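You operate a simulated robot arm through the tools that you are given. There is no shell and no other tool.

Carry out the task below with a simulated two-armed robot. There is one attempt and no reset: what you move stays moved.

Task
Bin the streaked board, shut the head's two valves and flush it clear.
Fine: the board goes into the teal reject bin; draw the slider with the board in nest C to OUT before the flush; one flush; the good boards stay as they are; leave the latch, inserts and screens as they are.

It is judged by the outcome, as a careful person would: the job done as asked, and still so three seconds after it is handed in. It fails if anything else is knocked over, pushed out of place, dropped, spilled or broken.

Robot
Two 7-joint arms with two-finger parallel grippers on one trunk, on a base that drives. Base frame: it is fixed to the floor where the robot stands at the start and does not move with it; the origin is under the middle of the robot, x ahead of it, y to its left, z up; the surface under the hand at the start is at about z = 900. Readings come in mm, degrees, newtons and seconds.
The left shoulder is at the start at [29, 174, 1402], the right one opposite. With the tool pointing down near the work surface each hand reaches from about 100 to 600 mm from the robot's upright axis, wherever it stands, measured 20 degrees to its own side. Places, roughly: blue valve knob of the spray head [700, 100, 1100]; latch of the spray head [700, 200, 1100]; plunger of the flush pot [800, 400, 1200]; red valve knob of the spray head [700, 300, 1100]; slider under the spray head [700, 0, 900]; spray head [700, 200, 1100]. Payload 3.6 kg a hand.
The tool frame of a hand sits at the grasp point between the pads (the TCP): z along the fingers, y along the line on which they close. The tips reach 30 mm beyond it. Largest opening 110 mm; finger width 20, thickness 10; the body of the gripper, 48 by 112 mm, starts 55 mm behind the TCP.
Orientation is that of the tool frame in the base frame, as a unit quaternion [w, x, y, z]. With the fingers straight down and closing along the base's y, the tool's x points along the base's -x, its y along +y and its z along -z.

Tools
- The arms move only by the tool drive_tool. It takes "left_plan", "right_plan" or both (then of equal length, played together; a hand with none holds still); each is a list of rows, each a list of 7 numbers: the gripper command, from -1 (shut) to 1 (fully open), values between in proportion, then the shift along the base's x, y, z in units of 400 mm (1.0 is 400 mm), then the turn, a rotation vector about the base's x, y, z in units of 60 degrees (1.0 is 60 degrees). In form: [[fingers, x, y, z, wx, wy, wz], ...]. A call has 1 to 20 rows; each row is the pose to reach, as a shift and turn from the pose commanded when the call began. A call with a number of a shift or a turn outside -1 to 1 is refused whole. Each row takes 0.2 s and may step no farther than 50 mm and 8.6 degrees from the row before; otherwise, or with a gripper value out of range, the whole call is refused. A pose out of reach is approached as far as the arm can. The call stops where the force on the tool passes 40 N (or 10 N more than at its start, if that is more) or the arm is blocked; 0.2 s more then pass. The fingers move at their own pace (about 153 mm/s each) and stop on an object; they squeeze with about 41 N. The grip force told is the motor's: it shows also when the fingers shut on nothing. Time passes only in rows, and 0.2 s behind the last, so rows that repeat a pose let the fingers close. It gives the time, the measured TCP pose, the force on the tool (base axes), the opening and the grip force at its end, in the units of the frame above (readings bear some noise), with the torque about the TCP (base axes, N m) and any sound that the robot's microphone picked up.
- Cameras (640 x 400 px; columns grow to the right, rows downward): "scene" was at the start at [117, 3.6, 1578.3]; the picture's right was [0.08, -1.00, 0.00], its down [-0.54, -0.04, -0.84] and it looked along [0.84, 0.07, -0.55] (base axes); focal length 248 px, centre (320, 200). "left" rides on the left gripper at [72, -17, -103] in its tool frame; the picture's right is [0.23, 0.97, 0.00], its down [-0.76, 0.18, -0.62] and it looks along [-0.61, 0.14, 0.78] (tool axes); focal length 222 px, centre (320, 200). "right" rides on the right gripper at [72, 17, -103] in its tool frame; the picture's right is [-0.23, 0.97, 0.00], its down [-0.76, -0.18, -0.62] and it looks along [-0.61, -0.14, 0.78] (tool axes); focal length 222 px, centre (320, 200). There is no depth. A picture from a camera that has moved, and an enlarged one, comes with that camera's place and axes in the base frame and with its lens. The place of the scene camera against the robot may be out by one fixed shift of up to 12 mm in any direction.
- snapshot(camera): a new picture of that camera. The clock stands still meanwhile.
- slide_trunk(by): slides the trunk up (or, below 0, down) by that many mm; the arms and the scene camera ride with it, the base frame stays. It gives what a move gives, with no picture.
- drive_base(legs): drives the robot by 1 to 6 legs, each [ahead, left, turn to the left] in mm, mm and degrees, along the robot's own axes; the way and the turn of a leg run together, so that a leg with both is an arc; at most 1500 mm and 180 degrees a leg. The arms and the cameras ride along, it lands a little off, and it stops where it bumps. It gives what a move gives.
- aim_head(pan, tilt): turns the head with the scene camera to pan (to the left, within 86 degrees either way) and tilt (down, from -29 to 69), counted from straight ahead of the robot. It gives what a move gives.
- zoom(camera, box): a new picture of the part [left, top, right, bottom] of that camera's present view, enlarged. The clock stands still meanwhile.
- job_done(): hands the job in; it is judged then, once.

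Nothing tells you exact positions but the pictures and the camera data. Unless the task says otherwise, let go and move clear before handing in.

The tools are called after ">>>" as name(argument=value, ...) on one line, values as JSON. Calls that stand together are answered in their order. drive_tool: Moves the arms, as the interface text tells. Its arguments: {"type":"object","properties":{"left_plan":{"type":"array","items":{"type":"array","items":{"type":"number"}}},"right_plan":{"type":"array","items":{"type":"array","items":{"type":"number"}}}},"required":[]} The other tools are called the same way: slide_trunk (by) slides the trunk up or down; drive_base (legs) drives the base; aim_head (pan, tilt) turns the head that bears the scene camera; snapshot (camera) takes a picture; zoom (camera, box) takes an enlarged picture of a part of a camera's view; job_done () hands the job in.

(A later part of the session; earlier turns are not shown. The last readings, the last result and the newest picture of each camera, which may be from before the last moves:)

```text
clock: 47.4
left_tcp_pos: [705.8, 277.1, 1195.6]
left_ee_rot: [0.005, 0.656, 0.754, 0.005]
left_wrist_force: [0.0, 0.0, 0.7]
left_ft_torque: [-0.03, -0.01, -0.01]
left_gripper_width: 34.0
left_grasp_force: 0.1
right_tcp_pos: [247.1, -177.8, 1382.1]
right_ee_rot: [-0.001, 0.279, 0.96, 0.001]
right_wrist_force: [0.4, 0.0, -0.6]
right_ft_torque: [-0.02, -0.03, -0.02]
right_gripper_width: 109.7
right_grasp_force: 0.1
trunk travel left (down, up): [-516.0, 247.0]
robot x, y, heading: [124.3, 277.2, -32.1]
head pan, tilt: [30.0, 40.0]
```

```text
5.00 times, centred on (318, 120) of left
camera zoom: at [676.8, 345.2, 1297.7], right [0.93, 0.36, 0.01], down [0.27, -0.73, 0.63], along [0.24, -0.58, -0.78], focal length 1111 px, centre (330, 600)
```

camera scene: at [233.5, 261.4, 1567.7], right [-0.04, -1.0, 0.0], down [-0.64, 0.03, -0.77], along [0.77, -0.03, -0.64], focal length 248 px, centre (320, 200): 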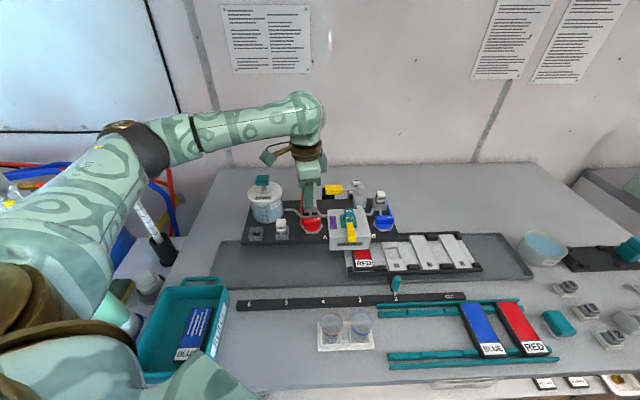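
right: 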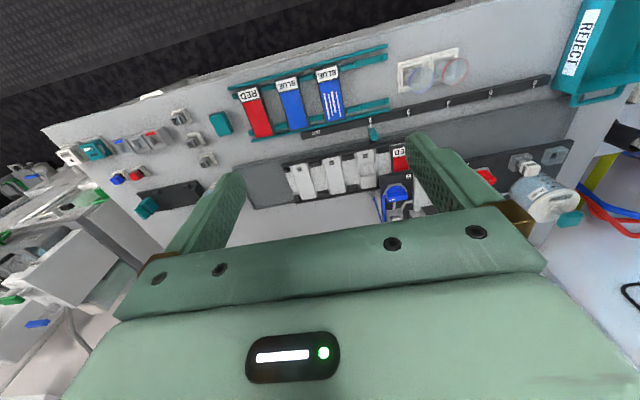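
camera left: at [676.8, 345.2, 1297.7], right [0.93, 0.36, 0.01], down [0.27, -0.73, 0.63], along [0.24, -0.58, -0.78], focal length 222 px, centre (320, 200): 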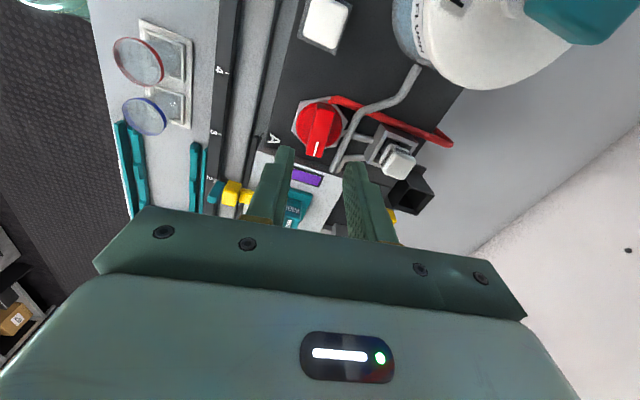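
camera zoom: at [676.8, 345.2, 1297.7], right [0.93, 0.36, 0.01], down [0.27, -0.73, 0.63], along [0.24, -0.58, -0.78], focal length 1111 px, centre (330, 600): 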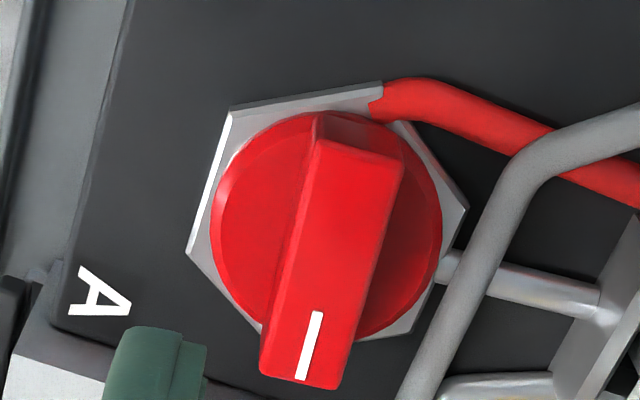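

The bar now sits about 7° counter-clockwise from its start, matching my hand's yaw. Descending onto it again and gripping.

>>> drive_tool(left_plan=[[-0.38, 0.012, -0.026, -0.04, 0, 0, 0], [-0.38, 0.012, -0.026, -0.12, 0, 0, 0], [-0.38, 0.012, -0.026, -0.17, 0, 0, 0], [-0.38, 0.012, -0.026, -0.21, 0, 0, 0]])

>>> zoom(camera="left", box=[220, 80, 420, 240])

```text
clock: 48.4
left_tcp_pos: [709.4, 266.8, 1112.4]
left_ee_rot: [0.006, 0.655, 0.755, 0.005]
left_wrist_force: [0.3, -0.2, 0.3]
left_ft_torque: [-0.03, -0.04, 0.0]
left_gripper_width: 34.3
left_grasp_force: 0.1
right_tcp_pos: [248.2, -178.6, 1382.6]
right_ee_rot: [0.0, 0.28, 0.96, 0.001]
right_wrist_force: [-0.4, -0.3, -0.3]
right_ft_torque: [0.0, -0.01, 0.01]
right_gripper_width: 110.0
right_grasp_force: 0.0
trunk travel left (down, up): [-516.0, 247.0]
robot x, y, heading: [123.6, 279.8, -32.3]
head pan, tilt: [30.0, 40.0]
```

```text
2.50 times, centred on (320, 160) of left
camera zoom: at [681.9, 334.7, 1213.9], right [0.93, 0.36, 0.01], down [0.27, -0.73, 0.63], along [0.24, -0.58, -0.78], focal length 555 px, centre (320, 300)
```

zoom: 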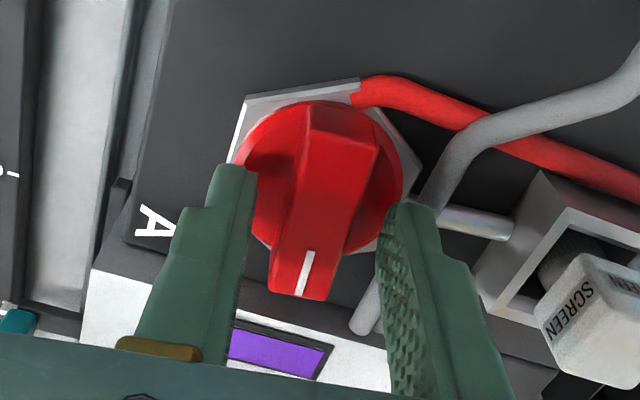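

Fingers straddle the bar. Closing and turning counter-clockwise by about 25° first.

>>> drive_tool(left_plan=[[-0.6, 0, 0, 0, 0, 0, 0], [-1, 0, 0, 0, 0, 0, 0], [-1, 0, 0, 0, 0, 0, 0], [-1, 0, 0, 0, 0, 0, 0.1], [-1, 0, 0, 0, 0, 0, 0.2], [-1, 0, 0, 0, 0, 0, 0.3], [-1, 0, 0, 0, 0, 0, 0.42]])

>>> zoom(camera="left", box=[220, 80, 420, 240])

```text
clock: 50.0
left_tcp_pos: [709.8, 266.9, 1111.7]
left_ee_rot: [0.005, 0.475, 0.88, 0.006]
left_wrist_force: [0.9, 0.0, 1.7]
left_ft_torque: [-0.25, 0.46, 0.0]
left_gripper_width: 17.2
left_grasp_force: 44.9
right_tcp_pos: [247.3, -177.2, 1382.0]
right_ee_rot: [-0.001, 0.28, 0.96, 0.0]
right_wrist_force: [0.2, 0.2, 0.1]
right_ft_torque: [0.02, -0.01, 0.01]
right_gripper_width: 109.7
right_grasp_force: 0.1
trunk travel left (down, up): [-516.0, 247.0]
robot x, y, heading: [124.9, 277.7, -32.2]
head pan, tilt: [30.0, 40.0]
```

```text
2.50 times, centred on (320, 160) of left
camera zoom: at [654.7, 315.9, 1213.9], right [0.69, 0.73, 0.01], down [0.56, -0.54, 0.63], along [0.46, -0.42, -0.78], focal length 555 px, centre (320, 300)
```

zoom: 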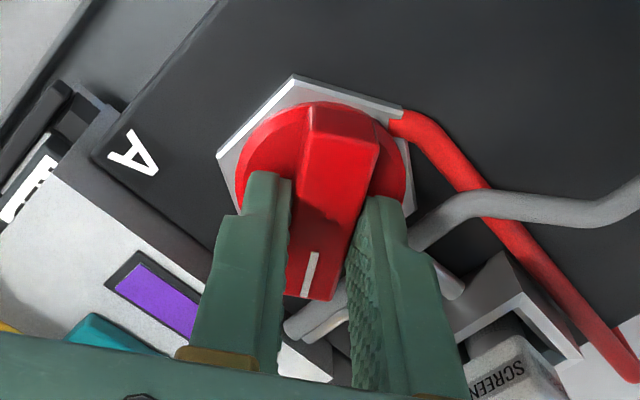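

The knob turns freely with my hand. Continuing counter-clockwise another 45°.

>>> drive_tool(left_plan=[[-1, 0, 0, 0, 0, 0, 0.125], [-1, 0, 0, 0, 0, 0, 0.25], [-1, 0, 0, 0, 0, 0, 0.375], [-1, 0, 0, 0, 0, 0, 0.5], [-1, 0, 0, 0, 0, 0, 0.625], [-1, 0, 0, 0, 0, 0, 0.75]])

>>> zoom(camera="left", box=[220, 80, 420, 240])

```text
clock: 51.4
left_tcp_pos: [710.3, 267.3, 1112.2]
left_ee_rot: [0.002, 0.1, 0.995, 0.007]
left_wrist_force: [9.6, 4.4, 10.5]
left_ft_torque: [-0.26, 0.9, -0.01]
left_gripper_width: 17.4
left_grasp_force: 45.2
right_tcp_pos: [248.3, -178.5, 1383.2]
right_ee_rot: [-0.001, 0.279, 0.96, 0.0]
right_wrist_force: [-0.7, 0.2, -0.1]
right_ft_torque: [0.0, -0.02, 0.01]
right_gripper_width: 110.0
right_grasp_force: 0.2
trunk travel left (down, up): [-516.0, 247.0]
robot x, y, heading: [121.6, 274.9, -32.5]
head pan, tilt: [30.0, 40.0]
```

```text
2.50 times, centred on (320, 160) of left
camera zoom: at [635.9, 262.6, 1213.9], right [-0.03, 1.0, 0.01], down [0.78, 0.01, 0.63], along [0.63, 0.03, -0.78], focal length 555 px, centre (320, 300)
```

zoom: 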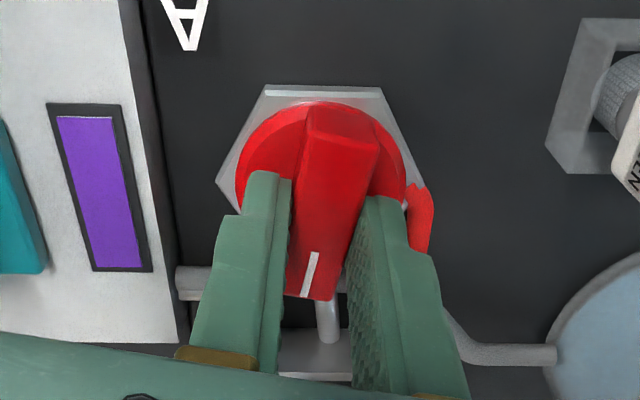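

Bar is at about 78°, still turning freely. I'll go on in smaller steps, feeling for a stop.

>>> drive_tool(left_plan=[[-1, 0, 0, 0, 0, 0, 0.07], [-1, 0, 0, 0, 0, 0, 0.14]])

>>> drive_tool(left_plan=[[-1, 0, 0, 0, 0, 0, 0.06], [-1, 0, 0, 0, 0, 0, 0.12]])

>>> zoom(camera="left", box=[220, 80, 420, 240])

```text
clock: 52.0
left_tcp_pos: [710.5, 268.7, 1112.1]
left_ee_rot: [0.003, 0.028, 1.0, 0.007]
left_wrist_force: [11.1, 6.6, 16.5]
left_ft_torque: [-0.41, 0.37, -0.01]
left_gripper_width: 17.0
left_grasp_force: 44.7
right_tcp_pos: [248.0, -177.6, 1383.1]
right_ee_rot: [-0.001, 0.278, 0.96, 0.001]
right_wrist_force: [-0.4, -0.2, -0.4]
right_ft_torque: [0.0, -0.01, -0.02]
right_gripper_width: 109.9
right_grasp_force: 0.1
trunk travel left (down, up): [-516.0, 247.0]
robot x, y, heading: [123.9, 279.6, -32.3]
head pan, tilt: [30.0, 40.0]
```

```text
clock: 52.6
left_tcp_pos: [710.3, 267.3, 1112.8]
left_ee_rot: [0.003, -0.034, 0.999, 0.007]
left_wrist_force: [14.5, 8.0, 20.1]
left_ft_torque: [-0.35, -0.78, -1.15]
left_gripper_width: 17.9
left_grasp_force: 45.1
right_tcp_pos: [248.1, -176.3, 1383.3]
right_ee_rot: [0.0, 0.28, 0.96, 0.0]
right_wrist_force: [1.1, 0.1, -0.2]
right_ft_torque: [-0.03, -0.01, 0.02]
right_gripper_width: 109.8
right_grasp_force: 0.0
trunk travel left (down, up): [-516.0, 247.0]
robot x, y, heading: [125.8, 278.8, -32.3]
head pan, tilt: [30.0, 40.0]
```

```text
2.50 times, centred on (320, 160) of left
camera zoom: at [639.2, 243.1, 1213.7], right [-0.29, 0.96, 0.01], down [0.75, 0.22, 0.63], along [0.6, 0.19, -0.78], focal length 555 px, centre (320, 300)
```

zoom: 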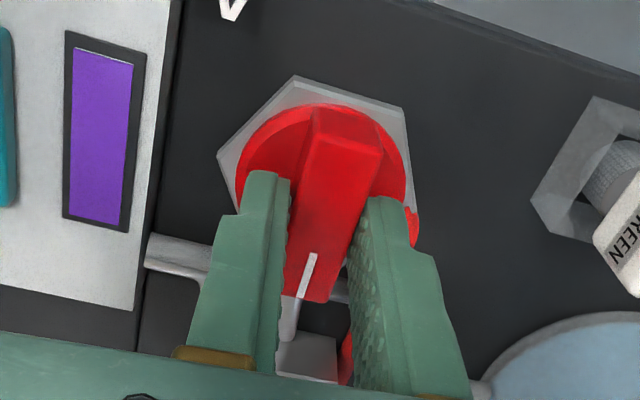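

The stop is reached at about 90° (torque rose to 1.15 N·m at the end), so the red valve has been turned a full quarter from one end stop to the other. I'll ease back the over-twist, release, lift and inspect the knob, window and surroundings for any change.

>>> drive_tool(left_plan=[[-1, 0, 0, 0, 0, 0, -0.04], [-0.6, 0, 0, 0, 0, 0, -0.04], [-0.38, 0, 0, 0, 0, 0, -0.04], [-0.38, 0, 0, 0.06, 0, 0, -0.04], [-0.38, 0, 0, 0.14, 0, 0, -0.04], [-0.38, 0, 0, 0.22, 0, 0, -0.04]])

>>> snapshot(camera="left")

>>> zoom(camera="left", box=[220, 60, 420, 200])

>>> zoom(camera="scene", box=[240, 165, 410, 271])

```text
clock: 54.0
left_tcp_pos: [709.7, 265.9, 1199.6]
left_ee_rot: [0.001, -0.013, 1.0, 0.008]
left_wrist_force: [0.7, -0.6, 0.2]
left_ft_torque: [-0.01, -0.01, 0.03]
left_gripper_width: 33.9
left_grasp_force: 0.2
right_tcp_pos: [247.5, -178.7, 1383.2]
right_ee_rot: [-0.001, 0.28, 0.96, 0.0]
right_wrist_force: [-0.1, 0.4, 0.8]
right_ft_torque: [0.03, 0.0, -0.01]
right_gripper_width: 110.0
right_grasp_force: 0.0
trunk travel left (down, up): [-516.0, 247.0]
robot x, y, heading: [121.7, 278.4, -32.5]
head pan, tilt: [30.0, 40.0]
```

```text
taken
camera left: at [637.7, 244.7, 1301.8], right [-0.25, 0.97, 0.01], down [0.76, 0.19, 0.63], along [0.6, 0.17, -0.78], focal length 222 px, centre (320, 200)
```

left: 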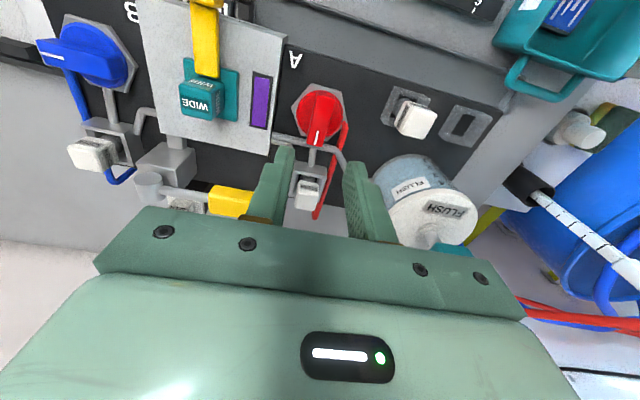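

```text
2.86 times, centred on (320, 130) of left
camera zoom: at [637.7, 244.7, 1301.8], right [-0.25, 0.97, 0.01], down [0.76, 0.19, 0.63], along [0.6, 0.17, -0.78], focal length 635 px, centre (320, 400)
```

zoom: 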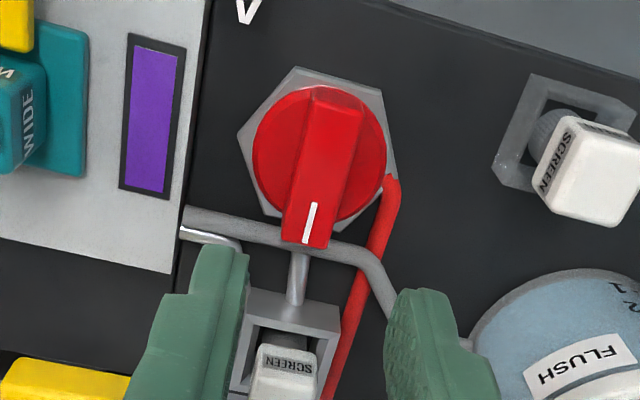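

```text
3.76 times, centred on (325, 218) of scene
camera zoom: at [233.1, 261.4, 1567.7], right [-0.04, -1.0, 0.0], down [-0.64, 0.03, -0.77], along [0.77, -0.03, -0.64], focal length 933 px, centre (301, 132)
```

zoom: 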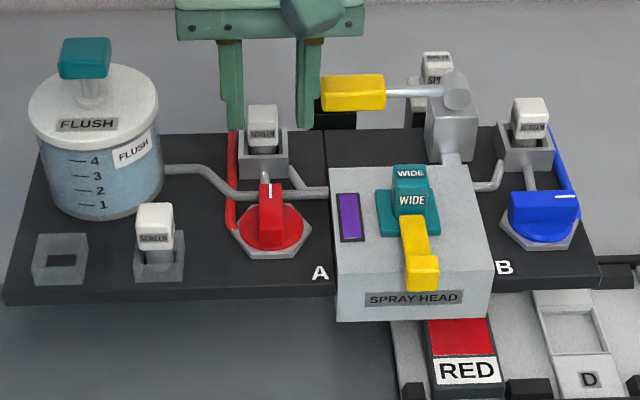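

The red bar now points straight to the rear (12 o'clock, at its stop). The blue knob must get the same turn. I'll pull the hand back and up, then shift the base about 200 mm to the right along the bench.

>>> drive_tool(left_plan=[[-0.38, -0.03, 0, 0.08, 0, 0, 0], [-0.38, -0.12, -0.02, 0.13, 0, 0, 0], [-0.38, -0.22, -0.05, 0.15, 0, 0, 0]])

>>> drive_base(legs=[[50, -85, 0], [50, -84, 0]])

>>> snapshot(camera="scene")

>>> snapshot(camera="left")

```text
clock: 54.8
left_tcp_pos: [620.6, 246.0, 1261.1]
left_ee_rot: [0.002, -0.013, 1.0, 0.008]
left_wrist_force: [0.2, 0.5, -0.7]
left_ft_torque: [0.04, 0.0, -0.02]
left_gripper_width: 34.2
left_grasp_force: 0.2
right_tcp_pos: [247.1, -179.7, 1383.3]
right_ee_rot: [-0.001, 0.279, 0.96, 0.001]
right_wrist_force: [-0.6, -0.1, 0.1]
right_ft_torque: [0.02, 0.0, -0.02]
right_gripper_width: 110.1
right_grasp_force: 0.0
trunk travel left (down, up): [-516.0, 247.0]
robot x, y, heading: [122.7, 280.4, -32.1]
head pan, tilt: [30.0, 40.0]
```

```text
clock: 56.7
left_tcp_pos: [616.3, 49.5, 1259.5]
left_ee_rot: [0.001, -0.013, 1.0, 0.008]
left_wrist_force: [-0.5, -0.2, 1.3]
left_ft_torque: [0.05, -0.02, 0.02]
left_gripper_width: 33.9
left_grasp_force: 0.1
right_tcp_pos: [242.0, -376.6, 1382.6]
right_ee_rot: [0.0, 0.279, 0.96, 0.001]
right_wrist_force: [0.8, -0.3, 0.7]
right_ft_torque: [0.04, 0.0, -0.01]
right_gripper_width: 110.1
right_grasp_force: 0.1
trunk travel left (down, up): [-516.0, 247.0]
robot x, y, heading: [120.2, 83.5, -32.1]
head pan, tilt: [30.0, 40.0]
```

```text
taken
camera scene: at [228.0, 63.7, 1567.7], right [-0.04, -1.0, 0.0], down [-0.64, 0.03, -0.77], along [0.77, -0.03, -0.64], focal length 248 px, centre (320, 200)
```

scene: 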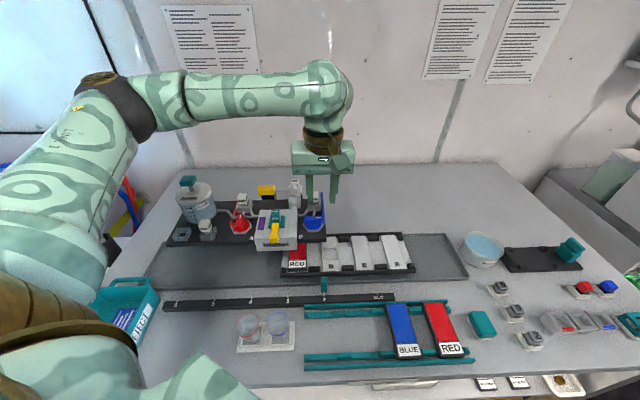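

```text
taken
camera left: at [544.4, 27.3, 1361.9], right [-0.25, 0.97, 0.02], down [0.76, 0.19, 0.63], along [0.6, 0.17, -0.78], focal length 222 px, centre (320, 200)
```

left: 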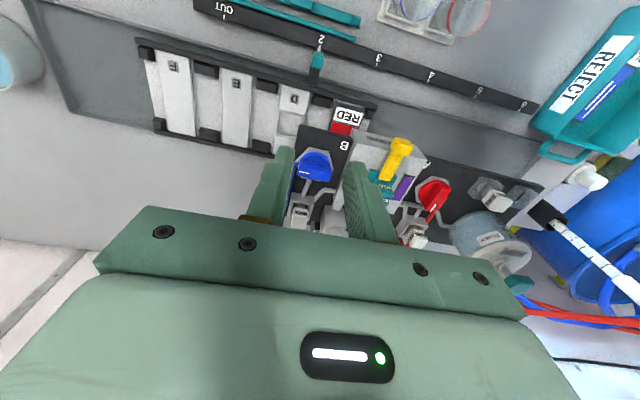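

Base shifted cleanly; the blue knob is near [705, 66]. I'll move over it while rotating the hand to about -90°.

>>> drive_tool(left_plan=[[-0.38, 0.04, 0.007, 0, 0, 0, -0.13], [-0.38, 0.08, 0.014, 0, 0, 0, -0.26], [-0.38, 0.12, 0.021, -0.02, 0, 0, -0.39], [-0.38, 0.16, 0.028, -0.05, 0, 0, -0.52], [-0.38, 0.2, 0.035, -0.1, 0, 0, -0.65], [-0.38, 0.225, 0.04, -0.15, 0, 0, -0.765]])

>>> drive_tool(left_plan=[[-0.38, 0, 0, 0, 0, 0, -0.13], [-0.38, 0, 0, 0, 0, 0, -0.26], [-0.38, 0, 0, 0, 0, 0, -0.39], [-0.38, 0, 0, 0, 0, 0, -0.52], [-0.38, 0, 0, 0, 0, 0, -0.65], [-0.38, 0, 0, 0, 0, 0, -0.765], [-0.38, 0, 0, 0, 0, 0, -0.765]])

>>> snapshot(camera="left")

>>> zoom(camera="left", box=[270, 80, 366, 160])

```text
clock: 58.1
left_tcp_pos: [708.4, 66.2, 1200.0]
left_ee_rot: [0.005, 0.379, 0.926, 0.006]
left_wrist_force: [-0.1, -0.8, -0.2]
left_ft_torque: [0.0, -0.03, 0.0]
left_gripper_width: 34.1
left_grasp_force: 0.1
right_tcp_pos: [243.9, -374.4, 1382.0]
right_ee_rot: [0.0, 0.279, 0.96, 0.0]
right_wrist_force: [-0.1, -1.0, 0.1]
right_ft_torque: [0.01, -0.01, -0.01]
right_gripper_width: 109.8
right_grasp_force: 0.0
trunk travel left (down, up): [-516.0, 247.0]
robot x, y, heading: [120.0, 89.4, -32.2]
head pan, tilt: [30.0, 40.0]
```

```text
clock: 59.7
left_tcp_pos: [706.4, 65.8, 1201.0]
left_ee_rot: [0.006, 0.709, 0.705, 0.004]
left_wrist_force: [-0.1, -0.2, 0.1]
left_ft_torque: [0.01, -0.01, 0.03]
left_gripper_width: 34.0
left_grasp_force: 0.0
right_tcp_pos: [243.4, -375.0, 1383.4]
right_ee_rot: [-0.001, 0.278, 0.96, 0.0]
right_wrist_force: [0.5, 0.8, 0.1]
right_ft_torque: [-0.01, -0.01, 0.0]
right_gripper_width: 110.0
right_grasp_force: 0.1
trunk travel left (down, up): [-516.0, 247.0]
robot x, y, heading: [117.6, 83.5, -32.2]
head pan, tilt: [30.0, 40.0]
```

```text
taken
camera left: at [688.6, 137.9, 1302.1], right [0.98, 0.22, 0.01], down [0.16, -0.76, 0.63], along [0.15, -0.61, -0.78], focal length 222 px, centre (320, 200)
```

left: 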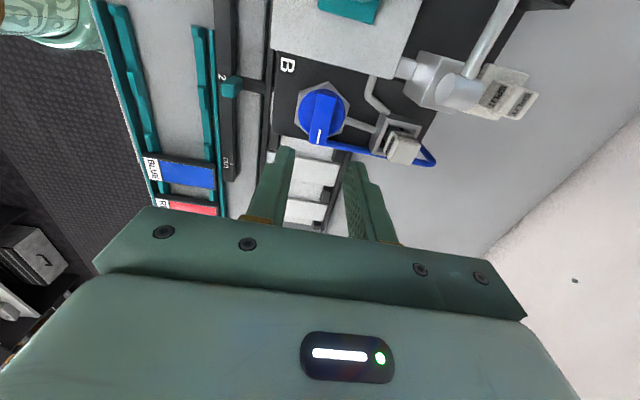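

```text
5.00 times, centred on (318, 120) of left
camera zoom: at [688.6, 137.9, 1302.1], right [0.98, 0.22, 0.01], down [0.16, -0.76, 0.63], along [0.15, -0.61, -0.78], focal length 1111 px, centre (330, 600)
```

zoom: 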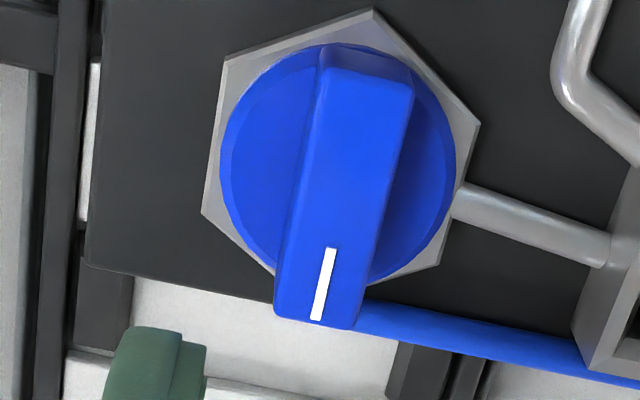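

Blue bar: centre ≈[709, 68], top z≈1094, aligned with y. Descending to straddle it.

>>> drive_tool(left_plan=[[-0.38, 0.005, 0.006, -0.05, 0, 0, 0], [-0.38, 0.005, 0.006, -0.12, 0, 0, 0], [-0.38, 0.005, 0.006, -0.17, 0, 0, 0], [-0.38, 0.005, 0.006, -0.22, 0, 0, 0]])

>>> zoom(camera="left", box=[220, 80, 420, 240])

```text
clock: 60.7
left_tcp_pos: [708.1, 67.6, 1112.2]
left_ee_rot: [0.006, 0.71, 0.705, 0.003]
left_wrist_force: [-0.7, -0.3, 0.3]
left_ft_torque: [-0.01, 0.04, 0.02]
left_gripper_width: 34.3
left_grasp_force: 0.0
right_tcp_pos: [242.6, -374.2, 1382.9]
right_ee_rot: [0.0, 0.279, 0.96, 0.0]
right_wrist_force: [-1.2, 0.6, -0.1]
right_ft_torque: [0.02, 0.03, -0.03]
right_gripper_width: 110.0
right_grasp_force: 0.1
trunk travel left (down, up): [-516.0, 247.0]
robot x, y, heading: [118.3, 83.9, -32.0]
head pan, tilt: [30.0, 40.0]
```

```text
2.50 times, centred on (320, 160) of left
camera zoom: at [690.4, 139.9, 1213.8], right [0.97, 0.22, 0.01], down [0.16, -0.76, 0.63], along [0.15, -0.61, -0.78], focal length 555 px, centre (320, 300)
```

zoom: 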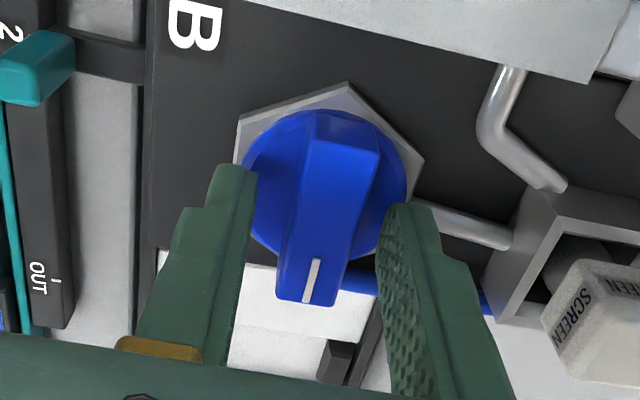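

Closing on the blue bar and turning counter-clockwise slightly to feel it.

>>> drive_tool(left_plan=[[-0.6, 0, 0, 0, 0, 0, 0], [-1, 0, 0, 0, 0, 0, 0], [-1, 0, 0, 0, 0, 0, 0], [-1, 0, 0, 0, 0, 0, 0.07], [-1, 0, 0, 0, 0, 0, 0.14]])

>>> zoom(camera="left", box=[220, 80, 420, 240])

```text
clock: 61.9
left_tcp_pos: [708.7, 68.4, 1112.0]
left_ee_rot: [0.007, 0.655, 0.756, 0.005]
left_wrist_force: [6.6, -0.5, 6.8]
left_ft_torque: [0.37, 0.5, 0.03]
left_gripper_width: 17.0
left_grasp_force: 45.2
right_tcp_pos: [243.8, -375.3, 1382.4]
right_ee_rot: [-0.001, 0.279, 0.96, 0.001]
right_wrist_force: [-0.4, -0.2, 0.4]
right_ft_torque: [-0.04, 0.02, 0.0]
right_gripper_width: 110.0
right_grasp_force: 0.1
trunk travel left (down, up): [-516.0, 247.0]
robot x, y, heading: [116.2, 83.0, -32.1]
head pan, tilt: [30.0, 40.0]
```

```text
2.50 times, centred on (320, 160) of left
camera zoom: at [680.6, 136.6, 1214.1], right [0.93, 0.36, 0.01], down [0.27, -0.73, 0.63], along [0.24, -0.58, -0.78], focal length 555 px, centre (320, 300)
```

zoom: 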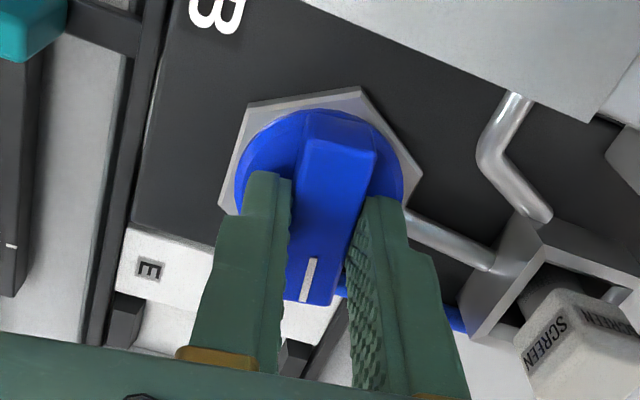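

Blue turns freely counter-clockwise as well. Continuing to the stop, in two stages.

>>> drive_tool(left_plan=[[-1, 0, 0, 0, 0, 0, 0.128], [-1, 0, 0, 0, 0, 0, 0.256], [-1, 0, 0, 0, 0, 0, 0.384], [-1, 0, 0, 0, 0, 0, 0.512], [-1, 0, 0, 0, 0, 0, 0.64], [-1, 0, 0, 0, 0, 0, 0.768], [-1, 0, 0, 0, 0, 0, 0.896]])

>>> drive_tool(left_plan=[[-1, 0, 0, 0, 0, 0, 0.12], [-1, 0, 0, 0, 0, 0, 0.24], [-1, 0, 0, 0, 0, 0, 0.36], [-1, 0, 0, 0, 0, 0, 0.42]])

```text
clock: 63.5
left_tcp_pos: [709.4, 68.4, 1112.1]
left_ee_rot: [0.004, 0.241, 0.97, 0.006]
left_wrist_force: [5.4, -2.7, 6.3]
left_ft_torque: [-1.28, -0.94, 0.04]
left_gripper_width: 17.2
left_grasp_force: 45.6
right_tcp_pos: [242.6, -375.1, 1381.9]
right_ee_rot: [0.0, 0.279, 0.96, 0.001]
right_wrist_force: [-0.4, -0.3, -0.7]
right_ft_torque: [0.0, 0.02, 0.0]
right_gripper_width: 109.9
right_grasp_force: 0.0
trunk travel left (down, up): [-516.0, 247.0]
robot x, y, heading: [116.4, 83.0, -32.2]
head pan, tilt: [30.0, 40.0]
```

```text
clock: 64.5
left_tcp_pos: [708.7, 68.7, 1112.1]
left_ee_rot: [0.002, 0.025, 1.0, 0.007]
left_wrist_force: [6.1, -6.9, 6.9]
left_ft_torque: [-0.68, -0.3, -0.02]
left_gripper_width: 17.0
left_grasp_force: 44.3
right_tcp_pos: [244.0, -376.0, 1382.2]
right_ee_rot: [0.0, 0.279, 0.96, 0.001]
right_wrist_force: [-0.2, -0.8, -1.0]
right_ft_torque: [-0.03, 0.02, 0.0]
right_gripper_width: 110.2
right_grasp_force: 0.0
trunk travel left (down, up): [-516.0, 247.0]
robot x, y, heading: [118.5, 83.5, -32.1]
head pan, tilt: [30.0, 40.0]
```

Nearly there (about 87°). A last few degrees against the stop.

>>> drive_tool(left_plan=[[-1, 0, 0, 0, 0, 0, 0.05], [-1, 0, 0, 0, 0, 0, 0.1]])

>>> zoom(camera="left", box=[220, 80, 420, 240])

```text
clock: 65.1
left_tcp_pos: [708.1, 67.2, 1111.6]
left_ee_rot: [0.002, -0.026, 1.0, 0.009]
left_wrist_force: [6.5, -6.5, 8.5]
left_ft_torque: [-0.66, -0.03, -1.17]
left_gripper_width: 17.4
left_grasp_force: 45.2
right_tcp_pos: [243.1, -375.2, 1381.7]
right_ee_rot: [0.0, 0.28, 0.96, 0.001]
right_wrist_force: [1.2, -0.1, -0.3]
right_ft_torque: [-0.04, 0.0, 0.0]
right_gripper_width: 109.7
right_grasp_force: 0.0
trunk travel left (down, up): [-516.0, 247.0]
robot x, y, heading: [117.2, 82.1, -32.4]
head pan, tilt: [30.0, 40.0]
```

```text
2.50 times, centred on (320, 160) of left
camera zoom: at [637.2, 44.0, 1214.1], right [-0.28, 0.96, 0.01], down [0.75, 0.21, 0.63], along [0.6, 0.19, -0.78], focal length 555 px, centre (320, 300)
```

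zoom: 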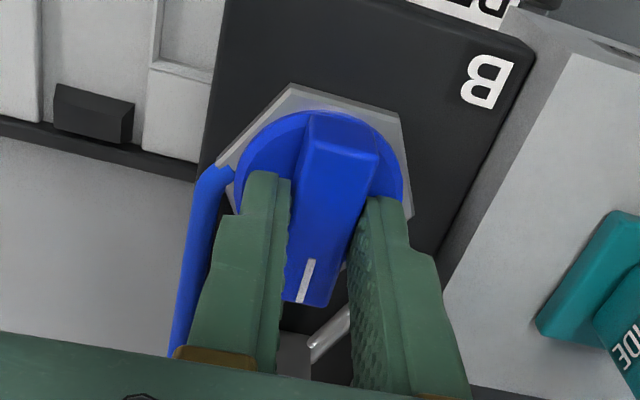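

Blue is also at its 90° stop (1.17 N·m). Relaxing, releasing, and lifting away to inspect.

>>> drive_tool(left_plan=[[-1, 0, 0, 0, 0, 0, -0.03], [-0.6, 0, 0, 0, 0, 0, -0.03], [-0.38, 0, 0, 0, 0, 0, -0.03], [-0.38, 0, 0, 0.06, 0, 0, -0.03], [-0.38, 0, 0, 0.14, 0, 0, -0.03], [-0.38, -0.03, 0, 0.24, 0, 0, -0.03], [-0.38, -0.13, 0, 0.3, 0, 0, -0.03], [-0.38, -0.23, 0, 0.34, 0, 0, -0.03]])

>>> snapshot(camera="left")

>>> zoom(camera="scene", box=[160, 165, 420, 320])

>>> zoom(camera="scene", box=[215, 170, 345, 255])

```text
clock: 66.9
left_tcp_pos: [615.0, 70.3, 1248.6]
left_ee_rot: [0.001, -0.011, 1.0, 0.008]
left_wrist_force: [0.3, -0.1, -0.1]
left_ft_torque: [-0.03, -0.03, 0.03]
left_gripper_width: 34.2
left_grasp_force: 0.1
right_tcp_pos: [241.0, -374.6, 1383.3]
right_ee_rot: [0.0, 0.279, 0.96, 0.002]
right_wrist_force: [0.4, -0.2, 0.8]
right_ft_torque: [0.0, 0.0, -0.01]
right_gripper_width: 110.1
right_grasp_force: 0.0
trunk travel left (down, up): [-516.0, 247.0]
robot x, y, heading: [120.2, 84.9, -31.8]
head pan, tilt: [30.0, 40.0]
```

```text
taken
camera left: at [542.7, 48.1, 1350.7], right [-0.25, 0.97, 0.01], down [0.76, 0.19, 0.63], along [0.61, 0.17, -0.78], focal length 222 px, centre (320, 200)
```

left: 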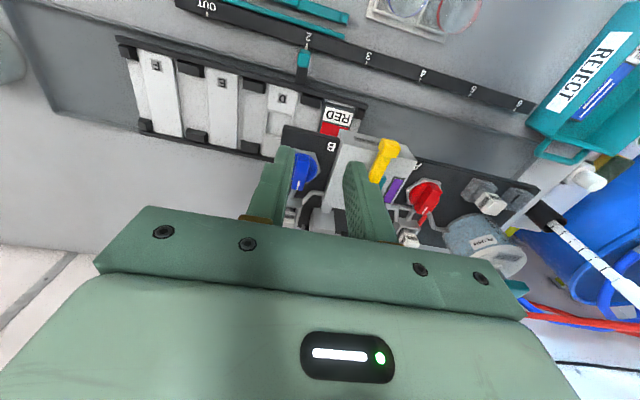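

```text
2.46 times, centred on (290, 242) of scene
camera zoom: at [227.0, 65.1, 1567.8], right [-0.04, -1.0, 0.0], down [-0.64, 0.03, -0.77], along [0.77, -0.03, -0.64], focal length 610 px, centre (394, 95)
```

zoom: 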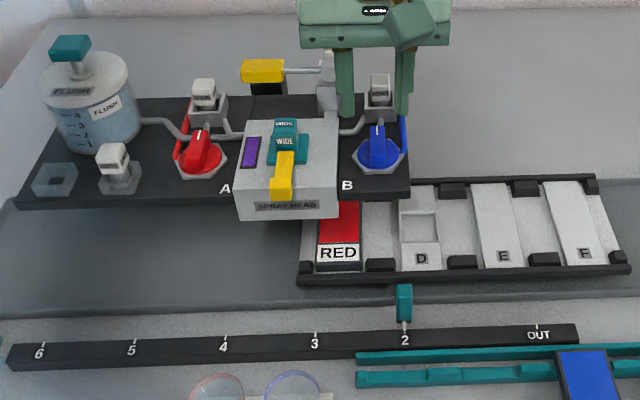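

```text
4.71 times, centred on (280, 212) of scene
camera zoom: at [227.0, 65.1, 1567.8], right [-0.04, -1.0, 0.0], down [-0.64, 0.03, -0.77], along [0.77, -0.03, -0.64], focal length 1166 px, centre (508, 141)
```

zoom: 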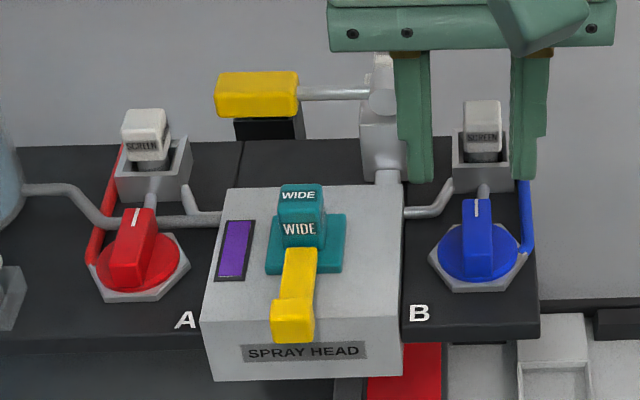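

Both knobs now point to the rear at their stops. Next is the slider: its teal handle stands at index 2 near [600, 39], with OUT about 150 mm to the right. I'll bring the left hand down for a close look at the handle.

>>> drive_tool(left_plan=[[-0.2, -0.06, -0.02, -0.05, 0, 0, 0], [-0.2, -0.12, -0.04, -0.12, 0, 0, 0], [-0.2, -0.18, -0.06, -0.2, 0, 0, 0], [-0.2, -0.22, -0.08, -0.29, 0, 0, 0], [-0.2, -0.235, -0.1, -0.39, 0, 0, 0], [-0.2, -0.24, -0.12, -0.49, 0, 0, 0], [-0.2, -0.24, -0.12, -0.5, 0, 0, 0]])

>>> snapshot(camera="left")

>>> zoom(camera="scene", box=[240, 220, 440, 345])

```text
clock: 68.5
left_tcp_pos: [519.8, 20.7, 1048.9]
left_ee_rot: [0.002, -0.011, 1.0, 0.007]
left_wrist_force: [-0.2, 0.5, -0.9]
left_ft_torque: [0.0, -0.02, 0.0]
left_gripper_width: 43.7
left_grasp_force: 0.0
right_tcp_pos: [243.0, -373.6, 1383.1]
right_ee_rot: [-0.001, 0.279, 0.96, 0.0]
right_wrist_force: [-0.2, -0.2, 0.1]
right_ft_torque: [0.03, -0.05, -0.05]
right_gripper_width: 110.0
right_grasp_force: 0.0
trunk travel left (down, up): [-516.0, 247.0]
robot x, y, heading: [118.2, 82.8, -32.1]
head pan, tilt: [30.0, 40.0]
```

```text
taken
camera left: at [448.2, -1.2, 1149.8], right [-0.25, 0.97, 0.01], down [0.76, 0.19, 0.63], along [0.61, 0.17, -0.78], focal length 222 px, centre (320, 200)
```

left: 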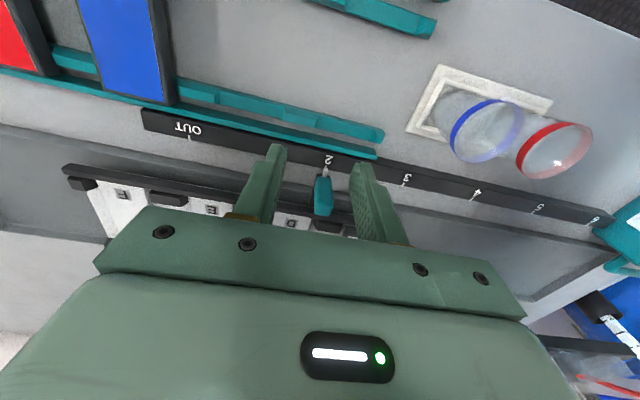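

```text
3.20 times, centred on (340, 282) of scene
camera zoom: at [227.7, 65.5, 1567.8], right [-0.04, -1.0, 0.0], down [-0.64, 0.03, -0.77], along [0.77, -0.03, -0.64], focal length 793 px, centre (256, -64)
```

zoom: 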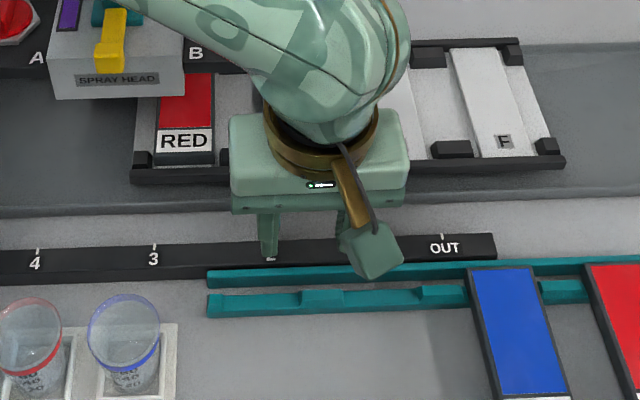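

The handle appears between my fingers in the hand camera. Zooming for its exact position.

>>> zoom(camera="left", box=[160, 100, 420, 240])

>>> zoom(camera="left", box=[272, 145, 376, 230])

```text
2.46 times, centred on (290, 170) of left
camera zoom: at [448.2, -1.2, 1149.8], right [-0.25, 0.97, 0.01], down [0.76, 0.19, 0.63], along [0.61, 0.17, -0.78], focal length 547 px, centre (394, 274)
```

zoom: 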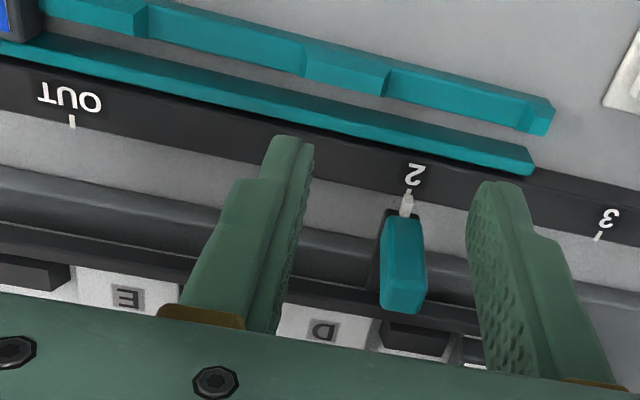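

```text
4.71 times, centred on (324, 188) of left
camera zoom: at [448.2, -1.2, 1149.8], right [-0.25, 0.97, 0.01], down [0.76, 0.19, 0.63], along [0.61, 0.17, -0.78], focal length 1045 px, centre (301, 259)
```

zoom: 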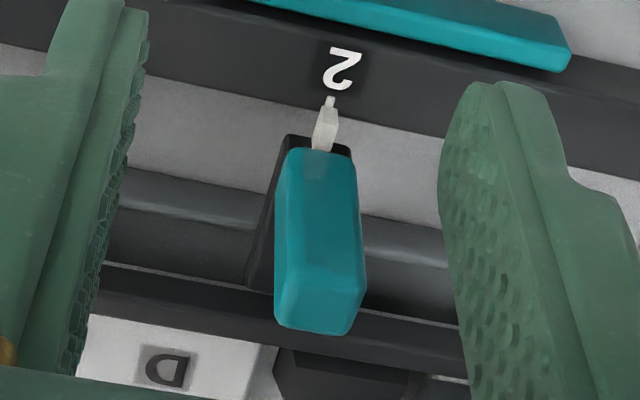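

I need a second hand view to fix the handle's height. Moving the hand forward a little above it.

>>> drive_tool(left_plan=[[-0.2, 0.05, 0.02, 0.03, 0, 0, 0], [-0.2, 0.1, 0.04, 0.03, 0, 0, 0], [-0.2, 0.14, 0.0425, 0.03, 0, 0, 0], [-0.2, 0.14, 0.0425, 0.03, 0, 0, 0]])

>>> zoom(camera="left", box=[240, 60, 400, 200])

```text
clock: 69.5
left_tcp_pos: [577.9, 38.8, 1061.5]
left_ee_rot: [0.001, -0.012, 1.0, 0.007]
left_wrist_force: [0.2, -1.1, 0.7]
left_ft_torque: [-0.01, 0.0, -0.02]
left_gripper_width: 44.0
left_grasp_force: 0.0
right_tcp_pos: [242.5, -373.8, 1383.8]
right_ee_rot: [-0.001, 0.279, 0.96, -0.001]
right_wrist_force: [0.2, -0.6, 0.5]
right_ft_torque: [0.0, 0.03, 0.0]
right_gripper_width: 110.0
right_grasp_force: 0.1
trunk travel left (down, up): [-516.0, 247.0]
robot x, y, heading: [115.2, 87.5, -32.1]
head pan, tilt: [30.0, 40.0]
```

```text
2.86 times, centred on (320, 130) of left
camera zoom: at [504.6, 16.7, 1162.1], right [-0.25, 0.97, 0.01], down [0.76, 0.19, 0.63], along [0.61, 0.17, -0.78], focal length 635 px, centre (320, 400)
```

zoom: 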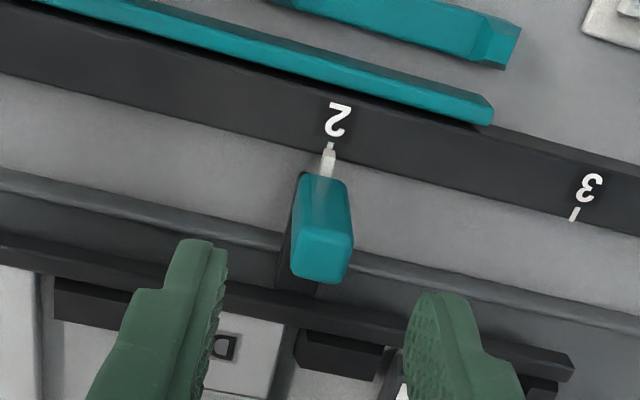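

The handle block is about [586.5, 40], 16 mm wide, z 936–989; OUT is ≈150 mm to the right. I'll lower the fingers around it.

>>> drive_tool(left_plan=[[-0.2, 0.024, 0.004, -0.07, 0, 0, 0], [-0.2, 0.024, 0.004, -0.15, 0, 0, 0], [-0.2, 0.024, 0.004, -0.2225, 0, 0, 0]])

>>> zoom(camera="left", box=[220, 80, 420, 240])

```text
clock: 70.3
left_tcp_pos: [585.4, 38.7, 970.4]
left_ee_rot: [0.002, -0.013, 1.0, 0.007]
left_wrist_force: [0.3, 0.1, 1.3]
left_ft_torque: [0.0, -0.03, 0.02]
left_gripper_width: 44.1
left_grasp_force: 0.1
right_tcp_pos: [242.4, -373.9, 1382.6]
right_ee_rot: [-0.001, 0.278, 0.961, 0.0]
right_wrist_force: [0.5, 0.4, 0.7]
right_ft_torque: [0.0, 0.05, 0.0]
right_gripper_width: 109.7
right_grasp_force: 0.0
trunk travel left (down, up): [-516.0, 247.0]
robot x, y, heading: [120.4, 82.4, -32.3]
head pan, tilt: [30.0, 40.0]
```

```text
2.50 times, centred on (320, 160) of left
camera zoom: at [513.9, 17.4, 1072.4], right [-0.25, 0.97, 0.01], down [0.76, 0.19, 0.63], along [0.61, 0.17, -0.78], focal length 555 px, centre (320, 300)
```

zoom: 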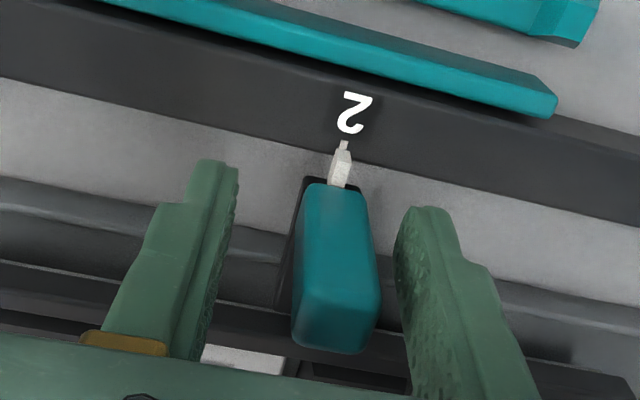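

The block sits about 2 mm to the left of my grip centre; correcting and closing on it.

>>> drive_tool(left_plan=[[-0.2, 0, 0.006, 0, 0, 0, 0], [-0.6, 0, 0.006, 0, 0, 0, 0], [-1, 0, 0.006, 0, 0, 0, 0], [-1, 0, 0.006, 0, 0, 0, 0]])

```text
clock: 71.3
left_tcp_pos: [585.1, 41.5, 970.6]
left_ee_rot: [0.002, -0.01, 1.0, 0.007]
left_wrist_force: [-0.4, 1.3, -4.3]
left_ft_torque: [-1.91, -0.58, -0.7]
left_gripper_width: 18.1
left_grasp_force: 44.8
right_tcp_pos: [243.2, -373.7, 1381.8]
right_ee_rot: [0.0, 0.279, 0.96, 0.0]
right_wrist_force: [-0.6, 1.6, 0.5]
right_ft_torque: [0.0, -0.01, 0.0]
right_gripper_width: 110.0
right_grasp_force: 0.0
trunk travel left (down, up): [-516.0, 247.0]
robot x, y, heading: [120.5, 81.7, -32.2]
head pan, tilt: [30.0, 40.0]
```

Handle gripped. Drawing it right by 30 mm first and checking force.

>>> drive_tool(left_plan=[[-1, 0, -0.02, 0, 0, 0, 0], [-1, 0, -0.05, 0, 0, 0, 0], [-1, 0, -0.075, 0, 0, 0, 0]])

>>> zoom(camera="scene", box=[220, 200, 440, 345])

```text
clock: 72.1
left_tcp_pos: [586.6, 11.7, 970.5]
left_ee_rot: [0.001, -0.011, 1.0, 0.007]
left_wrist_force: [0.8, 1.5, -5.4]
left_ft_torque: [-1.9, -0.02, -0.75]
left_gripper_width: 18.1
left_grasp_force: 44.8
right_tcp_pos: [242.2, -373.8, 1382.1]
right_ee_rot: [-0.001, 0.279, 0.96, 0.001]
right_wrist_force: [0.0, 1.0, -1.3]
right_ft_torque: [0.01, 0.0, 0.0]
right_gripper_width: 109.9
right_grasp_force: 0.0
trunk travel left (down, up): [-516.0, 247.0]
robot x, y, heading: [115.5, 84.5, -32.2]
head pan, tilt: [30.0, 40.0]
```

```text
2.76 times, centred on (330, 272) of scene
camera zoom: at [228.5, 65.5, 1567.6], right [-0.04, -1.0, 0.0], down [-0.64, 0.03, -0.77], along [0.77, -0.03, -0.64], focal length 684 px, centre (292, 0)
```

zoom: 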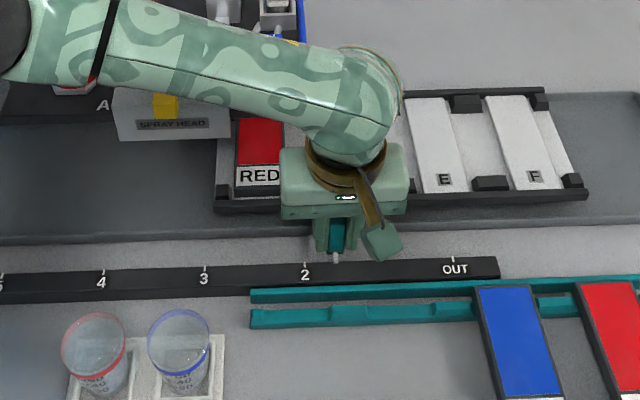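

The slider moves freely with the handle. Continuing another 112 mm, then I'll check the pointer against the OUT mark.

>>> drive_tool(left_plan=[[-1, 0, -0.05, 0, 0, 0, 0], [-1, 0, -0.1, 0, 0, 0, 0], [-1, 0, -0.15, 0, 0, 0, 0], [-1, 0, -0.2, 0, 0, 0, 0], [-1, 0, -0.25, 0, 0, 0, 0], [-1, 0, -0.28, 0, 0, 0, 0]])

>>> zoom(camera="scene", box=[260, 200, 480, 345])

>>> zoom(camera="left", box=[220, 80, 420, 240])

```text
clock: 73.5
left_tcp_pos: [586.2, -102.3, 970.6]
left_ee_rot: [0.001, -0.012, 1.0, 0.007]
left_wrist_force: [1.6, -2.5, -8.5]
left_ft_torque: [-1.87, 0.01, -0.71]
left_gripper_width: 18.2
left_grasp_force: 44.6
right_tcp_pos: [242.8, -375.4, 1381.8]
right_ee_rot: [-0.001, 0.279, 0.96, 0.001]
right_wrist_force: [-0.6, 0.8, 0.3]
right_ft_torque: [0.01, -0.02, -0.04]
right_gripper_width: 110.2
right_grasp_force: 0.0
trunk travel left (down, up): [-516.0, 247.0]
robot x, y, heading: [116.8, 84.9, -31.9]
head pan, tilt: [30.0, 40.0]
```

```text
2.76 times, centred on (370, 272) of scene
camera zoom: at [228.8, 64.4, 1567.6], right [-0.04, -1.0, 0.0], down [-0.64, 0.03, -0.77], along [0.77, -0.03, -0.64], focal length 684 px, centre (182, 0)
```

zoom: 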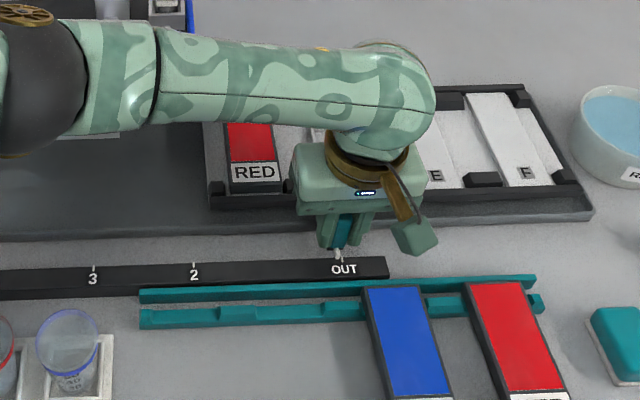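

```text
2.50 times, centred on (320, 160) of left
camera zoom: at [513.9, -123.4, 1073.0], right [-0.25, 0.97, 0.01], down [0.76, 0.19, 0.63], along [0.6, 0.17, -0.78], focal length 555 px, centre (320, 300)
```

zoom: 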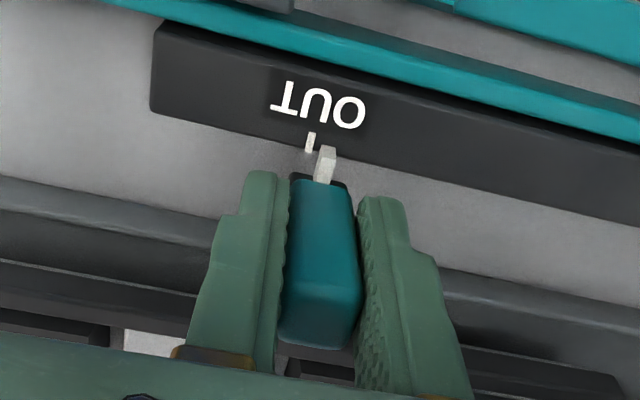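

The pointer is about 5–7 mm short of the OUT tick. A little further.

>>> drive_tool(left_plan=[[-1, 0, -0.009, 0, 0, 0, 0], [-1, 0, -0.016, 0, 0, 0, 0], [-1, 0, -0.016, 0, 0, 0, 0]])

>>> zoom(camera="left", box=[270, 90, 370, 170])

```text
clock: 74.3
left_tcp_pos: [586.6, -106.2, 970.3]
left_ee_rot: [0.001, -0.011, 1.0, 0.008]
left_wrist_force: [2.3, -0.3, -0.9]
left_ft_torque: [-1.86, 0.59, -0.75]
left_gripper_width: 18.3
left_grasp_force: 45.2
right_tcp_pos: [242.9, -374.9, 1383.6]
right_ee_rot: [-0.001, 0.279, 0.96, 0.0]
right_wrist_force: [-0.6, -0.1, 0.3]
right_ft_torque: [0.01, -0.02, -0.02]
right_gripper_width: 109.9
right_grasp_force: 0.0
trunk travel left (down, up): [-516.0, 247.0]
robot x, y, heading: [119.6, 77.7, -32.3]
head pan, tilt: [30.0, 40.0]
```

```text
5.00 times, centred on (320, 130) of left
camera zoom: at [513.9, -128.3, 1073.0], right [-0.25, 0.97, 0.01], down [0.76, 0.19, 0.63], along [0.6, 0.17, -0.78], focal length 1111 px, centre (320, 550)
```

zoom: 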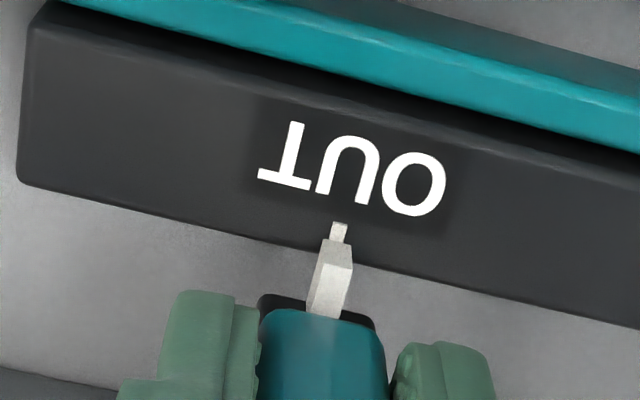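

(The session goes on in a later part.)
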